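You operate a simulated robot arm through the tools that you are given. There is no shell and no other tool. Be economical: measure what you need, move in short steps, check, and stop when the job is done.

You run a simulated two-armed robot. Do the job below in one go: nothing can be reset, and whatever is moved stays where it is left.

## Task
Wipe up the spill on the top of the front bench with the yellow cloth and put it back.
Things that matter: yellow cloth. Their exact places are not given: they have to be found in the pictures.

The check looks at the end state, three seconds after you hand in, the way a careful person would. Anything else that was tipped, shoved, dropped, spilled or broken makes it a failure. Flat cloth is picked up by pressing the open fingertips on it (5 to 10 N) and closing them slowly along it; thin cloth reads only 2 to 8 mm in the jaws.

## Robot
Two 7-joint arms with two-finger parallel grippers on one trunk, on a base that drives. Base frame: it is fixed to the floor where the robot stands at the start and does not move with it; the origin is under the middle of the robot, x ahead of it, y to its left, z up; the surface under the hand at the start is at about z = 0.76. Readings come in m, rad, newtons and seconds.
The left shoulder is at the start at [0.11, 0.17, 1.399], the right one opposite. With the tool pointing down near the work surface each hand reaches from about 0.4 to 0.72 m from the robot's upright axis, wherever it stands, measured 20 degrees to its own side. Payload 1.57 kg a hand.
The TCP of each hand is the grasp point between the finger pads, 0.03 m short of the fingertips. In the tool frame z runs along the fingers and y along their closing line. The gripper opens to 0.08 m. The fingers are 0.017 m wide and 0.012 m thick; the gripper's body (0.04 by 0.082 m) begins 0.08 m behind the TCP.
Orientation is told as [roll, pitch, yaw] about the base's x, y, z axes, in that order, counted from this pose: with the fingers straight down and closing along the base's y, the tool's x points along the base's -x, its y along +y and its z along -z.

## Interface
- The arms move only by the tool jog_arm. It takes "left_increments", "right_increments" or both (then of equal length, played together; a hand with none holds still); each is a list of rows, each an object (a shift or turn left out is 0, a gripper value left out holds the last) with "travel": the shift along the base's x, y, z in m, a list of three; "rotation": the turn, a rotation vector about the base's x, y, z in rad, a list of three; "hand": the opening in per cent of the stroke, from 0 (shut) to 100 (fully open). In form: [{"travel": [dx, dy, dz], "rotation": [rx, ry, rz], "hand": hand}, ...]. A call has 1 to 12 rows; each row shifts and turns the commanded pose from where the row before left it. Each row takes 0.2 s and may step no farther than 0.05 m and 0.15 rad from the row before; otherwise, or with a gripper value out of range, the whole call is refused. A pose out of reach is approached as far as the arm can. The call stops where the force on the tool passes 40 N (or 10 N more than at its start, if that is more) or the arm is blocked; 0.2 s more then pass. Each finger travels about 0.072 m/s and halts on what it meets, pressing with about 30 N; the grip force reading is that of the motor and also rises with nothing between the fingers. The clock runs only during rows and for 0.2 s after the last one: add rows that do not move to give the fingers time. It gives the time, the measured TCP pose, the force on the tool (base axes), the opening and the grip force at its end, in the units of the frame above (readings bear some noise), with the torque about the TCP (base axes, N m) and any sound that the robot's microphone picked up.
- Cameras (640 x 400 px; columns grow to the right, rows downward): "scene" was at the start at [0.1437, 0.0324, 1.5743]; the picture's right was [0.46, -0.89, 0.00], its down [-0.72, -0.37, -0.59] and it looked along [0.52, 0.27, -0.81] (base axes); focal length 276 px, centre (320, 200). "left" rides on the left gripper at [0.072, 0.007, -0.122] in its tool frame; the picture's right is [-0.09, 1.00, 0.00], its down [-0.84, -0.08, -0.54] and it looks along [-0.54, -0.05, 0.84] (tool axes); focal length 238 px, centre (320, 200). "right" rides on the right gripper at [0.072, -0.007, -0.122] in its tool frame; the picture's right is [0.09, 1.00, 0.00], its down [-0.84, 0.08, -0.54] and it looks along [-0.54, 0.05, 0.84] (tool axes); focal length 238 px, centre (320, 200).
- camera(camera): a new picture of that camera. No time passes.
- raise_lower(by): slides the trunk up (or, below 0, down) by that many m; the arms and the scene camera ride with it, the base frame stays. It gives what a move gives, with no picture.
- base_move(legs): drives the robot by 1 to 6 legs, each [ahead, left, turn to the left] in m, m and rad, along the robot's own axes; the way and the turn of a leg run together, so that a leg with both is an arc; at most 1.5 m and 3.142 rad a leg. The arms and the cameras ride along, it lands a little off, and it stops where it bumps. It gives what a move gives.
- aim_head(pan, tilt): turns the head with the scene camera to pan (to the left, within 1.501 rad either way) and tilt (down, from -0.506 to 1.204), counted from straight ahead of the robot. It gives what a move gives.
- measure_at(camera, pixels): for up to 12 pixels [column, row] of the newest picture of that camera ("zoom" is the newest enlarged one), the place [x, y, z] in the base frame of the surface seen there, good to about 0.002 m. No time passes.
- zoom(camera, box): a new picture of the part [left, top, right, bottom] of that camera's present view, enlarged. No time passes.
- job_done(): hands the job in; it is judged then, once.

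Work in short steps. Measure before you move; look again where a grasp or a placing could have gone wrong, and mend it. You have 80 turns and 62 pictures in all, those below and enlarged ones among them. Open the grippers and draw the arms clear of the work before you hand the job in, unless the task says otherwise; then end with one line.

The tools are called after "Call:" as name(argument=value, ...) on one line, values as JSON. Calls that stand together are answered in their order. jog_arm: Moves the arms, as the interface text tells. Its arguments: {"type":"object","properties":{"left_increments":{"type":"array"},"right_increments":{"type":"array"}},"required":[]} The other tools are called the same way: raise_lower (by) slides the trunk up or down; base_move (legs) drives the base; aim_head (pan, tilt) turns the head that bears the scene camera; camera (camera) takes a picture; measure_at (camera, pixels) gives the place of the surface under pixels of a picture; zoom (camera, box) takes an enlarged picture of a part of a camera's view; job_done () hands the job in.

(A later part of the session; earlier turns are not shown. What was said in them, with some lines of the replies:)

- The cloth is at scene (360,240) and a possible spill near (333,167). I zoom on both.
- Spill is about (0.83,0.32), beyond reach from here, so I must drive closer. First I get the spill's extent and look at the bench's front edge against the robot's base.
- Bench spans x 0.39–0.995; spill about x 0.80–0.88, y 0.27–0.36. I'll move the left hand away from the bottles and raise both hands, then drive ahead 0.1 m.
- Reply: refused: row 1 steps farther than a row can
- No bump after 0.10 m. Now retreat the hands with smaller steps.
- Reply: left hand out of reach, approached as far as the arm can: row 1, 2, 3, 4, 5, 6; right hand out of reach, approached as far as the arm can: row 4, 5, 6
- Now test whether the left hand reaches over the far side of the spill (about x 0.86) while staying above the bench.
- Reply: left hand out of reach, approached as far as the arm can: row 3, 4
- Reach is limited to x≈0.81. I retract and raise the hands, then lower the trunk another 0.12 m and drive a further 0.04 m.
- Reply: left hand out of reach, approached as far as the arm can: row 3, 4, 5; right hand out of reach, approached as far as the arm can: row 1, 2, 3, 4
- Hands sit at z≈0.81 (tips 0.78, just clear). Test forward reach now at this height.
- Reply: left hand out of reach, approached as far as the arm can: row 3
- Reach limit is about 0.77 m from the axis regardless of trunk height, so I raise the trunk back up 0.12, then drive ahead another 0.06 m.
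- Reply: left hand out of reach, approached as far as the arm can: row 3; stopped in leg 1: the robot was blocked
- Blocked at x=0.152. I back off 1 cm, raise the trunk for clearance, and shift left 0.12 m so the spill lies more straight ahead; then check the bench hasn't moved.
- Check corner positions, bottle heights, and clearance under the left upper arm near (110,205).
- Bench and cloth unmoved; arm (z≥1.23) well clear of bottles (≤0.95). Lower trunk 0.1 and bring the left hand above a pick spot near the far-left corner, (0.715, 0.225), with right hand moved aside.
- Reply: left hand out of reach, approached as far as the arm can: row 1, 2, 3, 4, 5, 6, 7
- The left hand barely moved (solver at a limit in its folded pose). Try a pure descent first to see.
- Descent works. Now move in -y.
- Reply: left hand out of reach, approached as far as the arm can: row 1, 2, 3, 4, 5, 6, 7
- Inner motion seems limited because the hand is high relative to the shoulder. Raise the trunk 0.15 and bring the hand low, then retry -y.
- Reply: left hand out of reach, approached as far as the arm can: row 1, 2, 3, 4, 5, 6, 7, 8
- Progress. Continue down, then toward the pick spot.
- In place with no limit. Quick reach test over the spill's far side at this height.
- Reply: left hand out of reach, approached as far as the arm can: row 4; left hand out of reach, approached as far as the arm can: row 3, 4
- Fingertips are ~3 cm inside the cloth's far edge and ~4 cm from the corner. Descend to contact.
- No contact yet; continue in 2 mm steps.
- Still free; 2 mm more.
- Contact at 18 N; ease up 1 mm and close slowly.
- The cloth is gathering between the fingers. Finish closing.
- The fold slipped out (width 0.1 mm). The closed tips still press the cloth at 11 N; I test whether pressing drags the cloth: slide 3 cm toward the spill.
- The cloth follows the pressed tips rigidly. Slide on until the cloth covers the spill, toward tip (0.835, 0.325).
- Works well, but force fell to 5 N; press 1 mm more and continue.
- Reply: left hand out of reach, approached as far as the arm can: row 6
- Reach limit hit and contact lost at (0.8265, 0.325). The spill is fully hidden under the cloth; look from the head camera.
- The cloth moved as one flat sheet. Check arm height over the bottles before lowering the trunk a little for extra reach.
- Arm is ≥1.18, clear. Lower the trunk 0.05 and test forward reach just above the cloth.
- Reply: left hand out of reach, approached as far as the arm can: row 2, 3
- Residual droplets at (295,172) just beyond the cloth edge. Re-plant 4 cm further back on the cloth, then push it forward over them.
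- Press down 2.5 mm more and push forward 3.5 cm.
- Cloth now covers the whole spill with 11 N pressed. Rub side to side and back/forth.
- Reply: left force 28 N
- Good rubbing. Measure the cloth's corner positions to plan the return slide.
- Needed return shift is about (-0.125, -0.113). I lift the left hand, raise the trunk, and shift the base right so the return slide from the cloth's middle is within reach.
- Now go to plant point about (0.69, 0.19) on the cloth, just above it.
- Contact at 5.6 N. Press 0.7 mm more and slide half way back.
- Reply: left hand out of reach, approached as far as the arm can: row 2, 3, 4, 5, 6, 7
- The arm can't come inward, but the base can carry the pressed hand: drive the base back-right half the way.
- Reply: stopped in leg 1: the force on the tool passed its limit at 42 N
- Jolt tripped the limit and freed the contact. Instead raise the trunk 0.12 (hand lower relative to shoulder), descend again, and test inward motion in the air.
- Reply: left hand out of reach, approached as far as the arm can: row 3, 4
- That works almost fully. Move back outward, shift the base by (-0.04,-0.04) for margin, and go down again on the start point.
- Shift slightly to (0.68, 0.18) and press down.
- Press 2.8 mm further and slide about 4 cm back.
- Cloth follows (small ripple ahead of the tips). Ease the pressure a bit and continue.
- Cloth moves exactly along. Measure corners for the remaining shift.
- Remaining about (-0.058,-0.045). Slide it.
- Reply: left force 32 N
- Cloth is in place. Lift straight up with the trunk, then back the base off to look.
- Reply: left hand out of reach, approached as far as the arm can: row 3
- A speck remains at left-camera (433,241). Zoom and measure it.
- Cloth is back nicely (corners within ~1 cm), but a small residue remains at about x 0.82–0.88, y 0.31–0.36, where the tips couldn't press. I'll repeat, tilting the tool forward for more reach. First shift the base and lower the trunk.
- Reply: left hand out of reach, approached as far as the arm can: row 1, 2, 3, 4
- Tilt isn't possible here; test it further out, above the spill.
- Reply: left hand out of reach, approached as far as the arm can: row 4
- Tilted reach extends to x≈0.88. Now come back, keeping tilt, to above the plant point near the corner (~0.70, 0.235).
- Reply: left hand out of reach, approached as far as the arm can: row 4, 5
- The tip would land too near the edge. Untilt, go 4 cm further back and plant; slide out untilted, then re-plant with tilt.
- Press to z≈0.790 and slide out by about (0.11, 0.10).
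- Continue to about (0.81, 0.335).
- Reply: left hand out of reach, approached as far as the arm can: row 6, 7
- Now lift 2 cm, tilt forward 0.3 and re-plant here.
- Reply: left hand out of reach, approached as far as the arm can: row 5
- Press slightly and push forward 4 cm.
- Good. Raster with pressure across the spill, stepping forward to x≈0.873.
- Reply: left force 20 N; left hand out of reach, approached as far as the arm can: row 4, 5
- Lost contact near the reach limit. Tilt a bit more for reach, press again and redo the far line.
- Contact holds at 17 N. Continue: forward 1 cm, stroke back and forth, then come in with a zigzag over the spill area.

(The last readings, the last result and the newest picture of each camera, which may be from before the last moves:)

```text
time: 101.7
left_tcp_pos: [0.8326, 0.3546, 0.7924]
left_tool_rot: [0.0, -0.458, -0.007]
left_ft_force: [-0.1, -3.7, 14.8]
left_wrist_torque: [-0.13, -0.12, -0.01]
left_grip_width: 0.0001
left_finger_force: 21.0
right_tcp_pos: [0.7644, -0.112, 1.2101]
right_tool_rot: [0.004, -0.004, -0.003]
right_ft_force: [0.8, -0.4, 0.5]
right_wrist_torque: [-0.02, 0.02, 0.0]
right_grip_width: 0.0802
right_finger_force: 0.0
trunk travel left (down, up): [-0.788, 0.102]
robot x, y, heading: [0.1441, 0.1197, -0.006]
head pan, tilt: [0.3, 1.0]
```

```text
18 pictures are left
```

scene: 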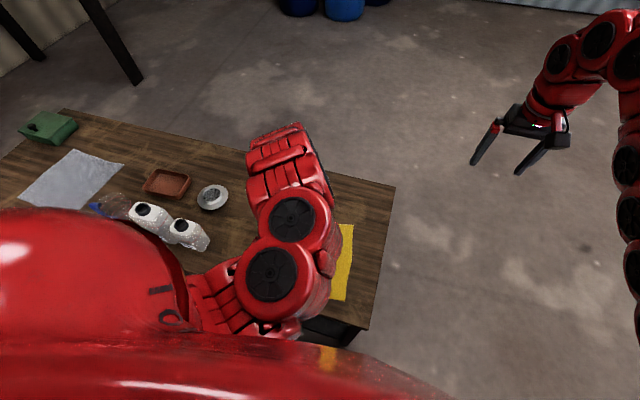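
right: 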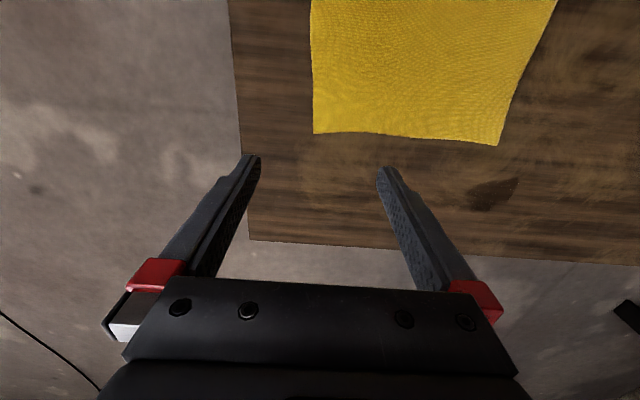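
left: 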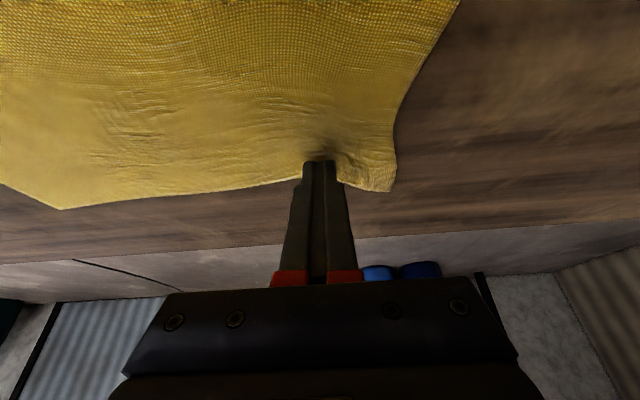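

Measure corners now, then lift, untilt and shift base/trunk to the return configuration used before.

Call:
measure_at(camera="left", pixels=[[386, 188], [62, 205]])

Call:
jog_arm(left_increments=[{"travel": [0, 0, 0.02]}, {"travel": [0, 0, 0.02]}, {"rotation": [0, 0.1, 0], "travel": [-0.01, -0.01, 0]}, {"rotation": [0, 0.12, 0], "travel": [-0.01, -0.01, 0]}, {"rotation": [0, 0.12, 0], "travel": [-0.01, 0, 0]}, {"rotation": [0, 0.117, 0]}, {}])

Call:
raise_lower(by=0.045)

Call:
base_move(legs=[[-0.065, -0.165, 0]])

Call:
camera(camera="left")

```text
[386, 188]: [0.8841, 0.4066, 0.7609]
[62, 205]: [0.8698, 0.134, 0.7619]
```

```text
time: 103.3
left_tcp_pos: [0.8047, 0.3345, 0.8304]
left_tool_rot: [-0.003, 0.004, -0.004]
left_ft_force: [0.2, 0.1, 0.1]
left_wrist_torque: [0.01, 0.01, -0.01]
left_grip_width: 0.0
left_finger_force: 21.1
right_tcp_pos: [0.7666, -0.1119, 1.2084]
right_tool_rot: [0.004, -0.001, -0.004]
right_ft_force: [0.1, 0.0, 0.3]
right_wrist_torque: [-0.02, -0.01, -0.02]
right_grip_width: 0.08
right_finger_force: 0.1
trunk travel left (down, up): [-0.788, 0.102]
robot x, y, heading: [0.1453, 0.1186, -0.004]
head pan, tilt: [0.3, 1.0]
```

```text
time: 104.2
left_tcp_pos: [0.8045, 0.3348, 0.8758]
left_tool_rot: [-0.004, 0.004, -0.005]
left_ft_force: [0.1, -1.0, -0.8]
left_wrist_torque: [0.01, 0.04, 0.02]
left_grip_width: 0.0
left_finger_force: 21.6
right_tcp_pos: [0.7662, -0.111, 1.2525]
right_tool_rot: [0.004, -0.002, -0.003]
right_ft_force: [-0.8, 0.4, 0.1]
right_wrist_torque: [0.05, -0.01, -0.01]
right_grip_width: 0.0798
right_finger_force: 0.0
trunk travel left (down, up): [-0.833, 0.057]
robot x, y, heading: [0.1445, 0.1186, -0.0]
head pan, tilt: [0.3, 1.0]
```

```text
time: 105.7
left_tcp_pos: [0.7408, 0.1751, 0.875]
left_tool_rot: [-0.005, 0.0, -0.008]
left_ft_force: [-0.1, -0.2, 0.2]
left_wrist_torque: [-0.02, -0.03, 0.0]
left_grip_width: 0.0
left_finger_force: 20.9
right_tcp_pos: [0.7018, -0.2714, 1.2542]
right_tool_rot: [0.002, -0.001, -0.005]
right_ft_force: [-0.7, 0.3, 0.0]
right_wrist_torque: [-0.01, 0.02, 0.0]
right_grip_width: 0.0799
right_finger_force: 0.0
trunk travel left (down, up): [-0.833, 0.057]
robot x, y, heading: [0.0804, -0.0422, -0.006]
head pan, tilt: [0.3, 1.0]
```

```text
17 pictures are left
```

left: 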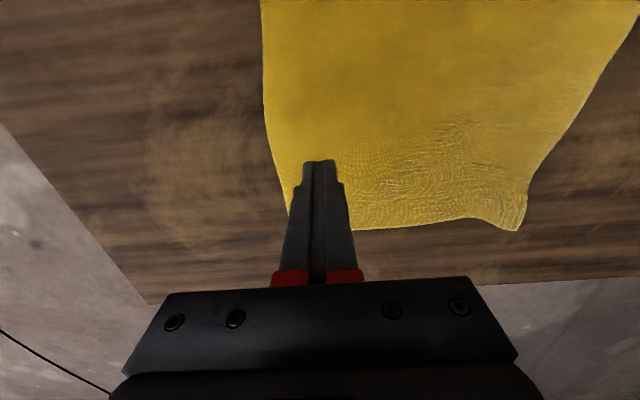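

Move to the cloth's middle (0.70, 0.22) and press.

Call:
jog_arm(left_increments=[{"travel": [-0.02, 0.02, -0.02]}, {"travel": [-0.02, 0.025, -0.02]}, {"travel": [0, 0, -0.025]}, {"travel": [0, 0, -0.015]}, {"travel": [0, 0, -0.0035]}, {}])

```text
time: 107.1
left_tcp_pos: [0.6973, 0.2171, 0.8004]
left_tool_rot: [-0.003, 0.002, -0.005]
left_ft_force: [-0.3, -0.4, 0.6]
left_wrist_torque: [0.03, -0.02, 0.0]
left_grip_width: 0.0003
left_finger_force: 21.2
left hand out of reach, approached as far as the arm can: row 4
right_tcp_pos: [0.6991, -0.2738, 1.2542]
right_tool_rot: [0.003, -0.002, -0.005]
right_ft_force: [-0.1, 0.4, 0.6]
right_wrist_torque: [-0.01, -0.01, 0.04]
right_grip_width: 0.0798
right_finger_force: 0.0
trunk travel left (down, up): [-0.833, 0.057]
robot x, y, heading: [0.0779, -0.0427, -0.007]
head pan, tilt: [0.3, 1.0]
```

Slightly inward, then press and slide.

Call:
jog_arm(left_increments=[{"travel": [-0.012, -0.012, 0]}, {"travel": [0, 0, -0.006]}, {"travel": [0, 0, -0.0035]}, {}, {"travel": [-0.009, -0.01, 0]}, {"travel": [-0.009, -0.01, 0]}, {"travel": [-0.009, -0.01, 0]}, {"travel": [-0.009, -0.01, 0]}, {}])

Call:
camera(camera="left")

```text
time: 109.1
left_tcp_pos: [0.6494, 0.1659, 0.7921]
left_tool_rot: [-0.003, 0.003, -0.007]
left_ft_force: [-0.7, 0.8, 5.1]
left_wrist_torque: [0.0, 0.05, -0.02]
left_grip_width: 0.0
left_finger_force: 21.3
right_tcp_pos: [0.6995, -0.2732, 1.254]
right_tool_rot: [0.003, 0.0, -0.006]
right_ft_force: [0.5, 0.5, 0.0]
right_wrist_torque: [-0.01, 0.03, 0.04]
right_grip_width: 0.08
right_finger_force: 0.0
trunk travel left (down, up): [-0.833, 0.057]
robot x, y, heading: [0.0833, -0.0443, -0.006]
head pan, tilt: [0.3, 1.0]
```

```text
16 pictures are left
```

left: 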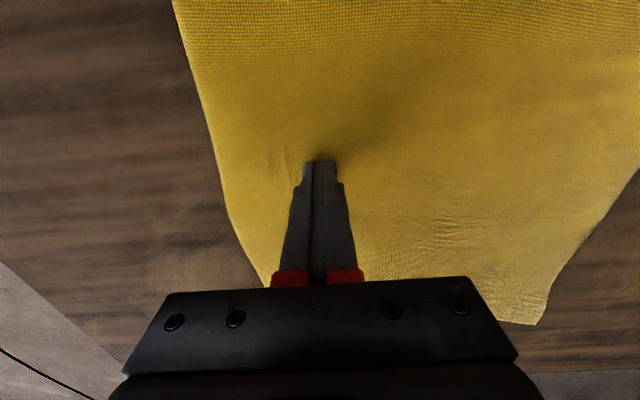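

Call:
measure_at(camera="left", pixels=[[536, 320], [270, 268], [177, 10]])

Call:
jog_arm(left_increments=[{"travel": [0, 0, -0.0007]}, {"travel": [-0.009, -0.01, 0]}, {"travel": [-0.009, -0.01, 0]}, {"travel": [-0.009, -0.01, 0]}, {"travel": [-0.009, -0.01, 0]}, {"travel": [-0.009, -0.01, 0]}, {"travel": [-0.009, -0.01, 0]}, {}])

Call:
camera(camera="left")

```text
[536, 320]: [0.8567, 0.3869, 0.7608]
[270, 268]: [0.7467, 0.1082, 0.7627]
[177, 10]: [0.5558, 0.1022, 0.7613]
```

```text
time: 110.9
left_tcp_pos: [0.5973, 0.1055, 0.7909]
left_tool_rot: [-0.003, 0.002, -0.006]
left_ft_force: [0.6, 1.2, 10.2]
left_wrist_torque: [0.03, -0.04, -0.02]
left_grip_width: 0.0
left_finger_force: 20.5
right_tcp_pos: [0.6986, -0.2738, 1.2554]
right_tool_rot: [0.003, -0.003, -0.005]
right_ft_force: [-0.3, -0.1, 0.5]
right_wrist_torque: [-0.02, -0.02, 0.01]
right_grip_width: 0.0798
right_finger_force: 0.0
trunk travel left (down, up): [-0.833, 0.057]
robot x, y, heading: [0.0807, -0.0419, -0.004]
head pan, tilt: [0.3, 1.0]
```

```text
15 pictures are left
```

left: 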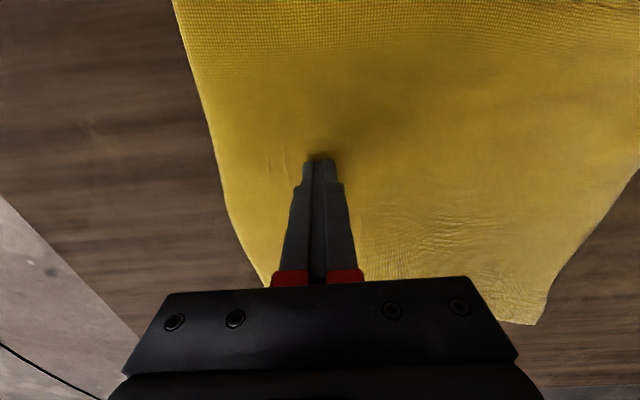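

Slide the remaining (-0.056,-0.052).

Call:
jog_arm(left_increments=[{"travel": [-0.0095, -0.0087, 0]}, {"travel": [-0.0095, -0.0087, 0]}, {"travel": [-0.0095, -0.0087, 0]}, {"travel": [-0.0095, -0.0087, 0]}, {"travel": [-0.0095, -0.0087, 0]}, {"travel": [-0.0095, -0.0087, 0]}, {}])

Call:
raise_lower(by=0.055)

Call:
jog_arm(left_increments=[{"travel": [0.02, 0.02, 0.02]}, {"travel": [0.02, 0.02, 0.03]}, {"travel": [0.02, 0.02, 0.03]}, {"travel": [0.02, 0.02, 0.03]}, {}])

Call:
camera(camera="left")

```text
time: 112.3
left_tcp_pos: [0.5407, 0.0565, 0.7908]
left_tool_rot: [0.0, -0.001, -0.007]
left_ft_force: [-2.0, 2.5, 26.0]
left_wrist_torque: [0.11, 0.08, 0.01]
left_grip_width: 0.0
left_finger_force: 21.4
right_tcp_pos: [0.698, -0.273, 1.2559]
right_tool_rot: [0.005, -0.005, -0.006]
right_ft_force: [-0.2, 0.0, -0.1]
right_wrist_torque: [-0.04, 0.02, -0.01]
right_grip_width: 0.0802
right_finger_force: 0.0
trunk travel left (down, up): [-0.833, 0.057]
robot x, y, heading: [0.0794, -0.043, -0.006]
head pan, tilt: [0.3, 1.0]
stopped in row 6 (left hand): the force on the tool passed its limit at 41 N (the readings are from after the stop); the commanded pose is now the measured one
```

```text
time: 113.2
left_tcp_pos: [0.5421, 0.0563, 0.8453]
left_tool_rot: [-0.005, 0.001, -0.007]
left_ft_force: [-0.5, 1.0, 0.2]
left_wrist_torque: [0.02, 0.03, 0.04]
left_grip_width: 0.0
left_finger_force: 21.4
right_tcp_pos: [0.7009, -0.2736, 1.3082]
right_tool_rot: [0.002, -0.001, -0.005]
right_ft_force: [-0.3, 0.6, -0.3]
right_wrist_torque: [0.02, -0.02, -0.04]
right_grip_width: 0.0803
right_finger_force: 0.1
trunk travel left (down, up): [-0.888, 0.002]
robot x, y, heading: [0.0786, -0.0423, -0.011]
head pan, tilt: [0.3, 1.0]
```

```text
time: 114.4
left_tcp_pos: [0.6337, 0.1325, 0.9554]
left_tool_rot: [-0.002, 0.002, -0.006]
left_ft_force: [0.8, 0.7, 0.2]
left_wrist_torque: [-0.01, -0.01, -0.01]
left_grip_width: 0.0
left_finger_force: 20.9
left hand out of reach, approached as far as the arm can: row 2, 3
right_tcp_pos: [0.7003, -0.2747, 1.3086]
right_tool_rot: [0.003, -0.002, -0.005]
right_ft_force: [-0.3, 0.4, 0.4]
right_wrist_torque: [0.0, -0.02, 0.0]
right_grip_width: 0.0798
right_finger_force: 0.0
trunk travel left (down, up): [-0.888, 0.002]
robot x, y, heading: [0.0825, -0.0458, -0.011]
head pan, tilt: [0.3, 1.0]
```

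```text
14 pictures are left
```

left: 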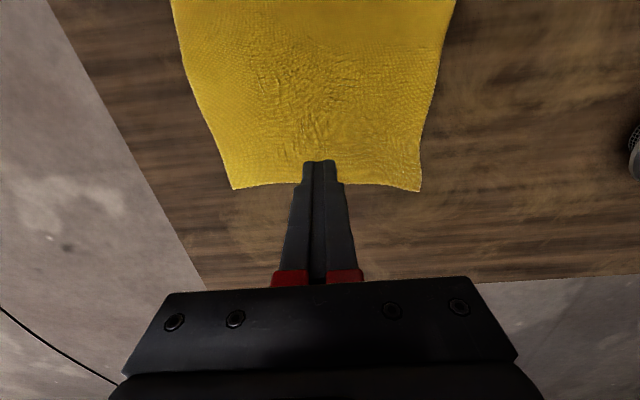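

The spill region (~(440,240)) now looks bare. Zoom to verify and measure cloth corners.

Call:
zoom(camera="left", box=[350, 170, 530, 285])

Call:
measure_at(camera="left", pixels=[[419, 189], [234, 187], [172, 5], [455, 5], [440, 245]])

```text
3.48 times, centred on (440, 228) of left
```

zoom: 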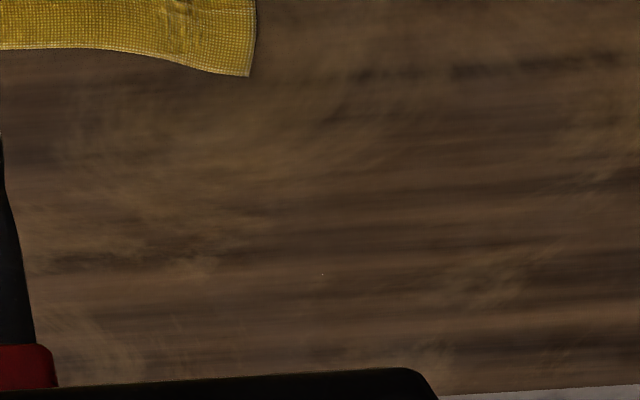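

```text
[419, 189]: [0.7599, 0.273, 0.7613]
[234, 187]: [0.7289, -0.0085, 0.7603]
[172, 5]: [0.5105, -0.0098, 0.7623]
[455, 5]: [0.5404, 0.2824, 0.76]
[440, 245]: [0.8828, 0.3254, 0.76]
```

Only a single-pixel speck remains at ~(0.889,0.328). Draw the left hand up and out to view everything from the head camera.

Call:
jog_arm(left_increments=[{"travel": [0, 0.01, 0.04]}, {"travel": [0, 0.01, 0.04]}, {"travel": [0, 0.02, 0.04]}, {"travel": [0, 0.03, 0.03]}, {"travel": [0, 0.04, 0.02]}, {"travel": [0, 0.045, 0]}, {"travel": [0, 0.045, 0]}, {"travel": [0, 0.045, 0]}, {"travel": [-0.02, 0.04, 0]}, {}])

Call:
aim_head(pan=0.35, tilt=0.95)

Call:
camera(camera="scene")

```text
time: 116.6
left_tcp_pos: [0.6774, 0.4204, 1.0907]
left_tool_rot: [-0.002, 0.002, -0.008]
left_ft_force: [-0.2, 0.2, 0.5]
left_wrist_torque: [0.02, -0.01, -0.02]
left_grip_width: 0.0
left_finger_force: 21.9
left hand out of reach, approached as far as the arm can: row 1, 2, 3, 4
right_tcp_pos: [0.7, -0.2734, 1.309]
right_tool_rot: [0.004, -0.002, -0.005]
right_ft_force: [0.6, -0.7, 0.2]
right_wrist_torque: [0.0, 0.0, 0.01]
right_grip_width: 0.08
right_finger_force: 0.0
trunk travel left (down, up): [-0.888, 0.002]
robot x, y, heading: [0.0799, -0.0401, -0.002]
head pan, tilt: [0.3, 1.0]
```

```text
time: 117.3
left_tcp_pos: [0.6781, 0.4206, 1.0908]
left_tool_rot: [-0.001, 0.001, -0.007]
left_ft_force: [-0.2, -0.9, 0.2]
left_wrist_torque: [-0.02, -0.01, 0.02]
left_grip_width: 0.0
left_finger_force: 21.7
right_tcp_pos: [0.6989, -0.2742, 1.3091]
right_tool_rot: [0.004, -0.001, -0.006]
right_ft_force: [-0.3, 0.3, -0.1]
right_wrist_torque: [-0.01, 0.0, -0.01]
right_grip_width: 0.0801
right_finger_force: 0.1
trunk travel left (down, up): [-0.888, 0.002]
robot x, y, heading: [0.0798, -0.0439, -0.008]
head pan, tilt: [0.351, 0.949]
```

```text
12 pictures are left
```

scene: 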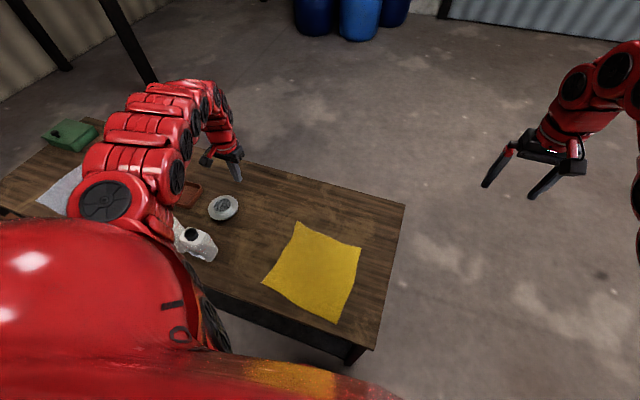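

Call:
zoom(camera="scene", box=[230, 170, 400, 335])

Call:
measure_at(camera="scene", pixels=[[298, 223], [361, 247], [336, 321], [264, 281]])

Call:
zoom(camera="left", box=[100, 100, 330, 290])

```text
2.42 times, centred on (315, 252) of scene
```

zoom: 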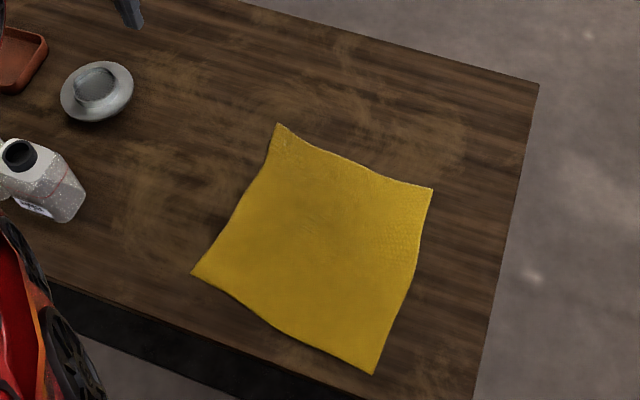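

```text
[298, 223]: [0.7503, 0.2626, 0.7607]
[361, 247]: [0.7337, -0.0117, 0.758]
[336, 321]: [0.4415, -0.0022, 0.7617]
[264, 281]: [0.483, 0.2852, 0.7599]
```

```text
2.11 times, centred on (215, 195) of left
```

zoom: 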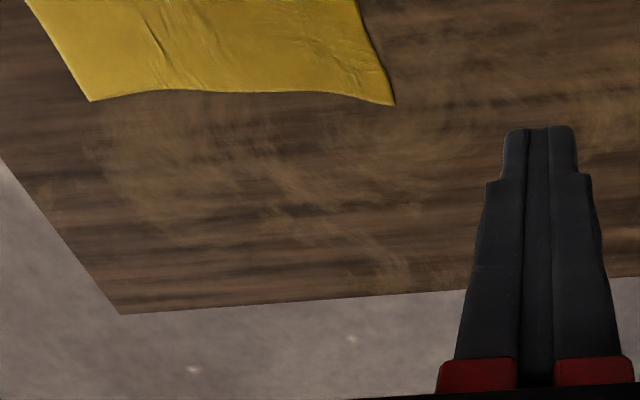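

The spill is gone in both views, and the cloth lies flat with its centre within ~1.5 cm of where it was. Open the gripper and back the robot off.

Call:
jog_arm(left_increments=[{"hand": 100}, {}, {}, {}])

Call:
base_move(legs=[[-0.1, 0, 0]])

Call:
camera(camera="scene")

```text
time: 118.3
left_tcp_pos: [0.6775, 0.4207, 1.0899]
left_tool_rot: [-0.004, 0.003, -0.008]
left_ft_force: [0.9, -0.3, 0.9]
left_wrist_torque: [0.0, -0.02, 0.0]
left_grip_width: 0.08
left_finger_force: 0.0
right_tcp_pos: [0.6999, -0.2739, 1.31]
right_tool_rot: [0.003, -0.001, -0.004]
right_ft_force: [0.2, 0.3, -0.2]
right_wrist_torque: [0.01, -0.02, 0.01]
right_grip_width: 0.0801
right_finger_force: 0.1
trunk travel left (down, up): [-0.888, 0.002]
robot x, y, heading: [0.08, -0.0418, -0.011]
head pan, tilt: [0.351, 0.949]
```

```text
time: 119.4
left_tcp_pos: [0.5807, 0.4218, 1.0898]
left_tool_rot: [-0.005, 0.005, -0.006]
left_ft_force: [0.2, -0.3, -0.3]
left_wrist_torque: [-0.01, 0.02, -0.03]
left_grip_width: 0.0802
left_finger_force: 0.0
right_tcp_pos: [0.6053, -0.272, 1.3077]
right_tool_rot: [0.004, 0.0, -0.003]
right_ft_force: [0.0, 0.6, -0.3]
right_wrist_torque: [0.01, -0.04, -0.01]
right_grip_width: 0.0799
right_finger_force: 0.1
trunk travel left (down, up): [-0.888, 0.002]
robot x, y, heading: [-0.0204, -0.0427, -0.006]
head pan, tilt: [0.351, 0.949]
```

```text
9 pictures are left
```

scene: 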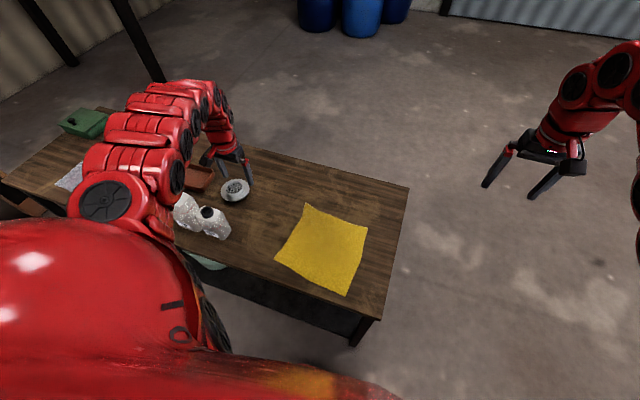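

All objects stand untouched, the bench is clean and the cloth is back; hand in.

Call:
job_done()

```text
The job is handed in.
```

I wiped up the spill and slid the yellow cloth back flat to within about 1.5 cm of where it lay, turned slightly (corners up to about 4 cm off). One close-up showed a single-pixel speck near the spill's far edge, and nothing showed in the later views. Nothing else on the bench looks disturbed, though the base lightly bumped the bench once; re-measuring showed it had not moved.
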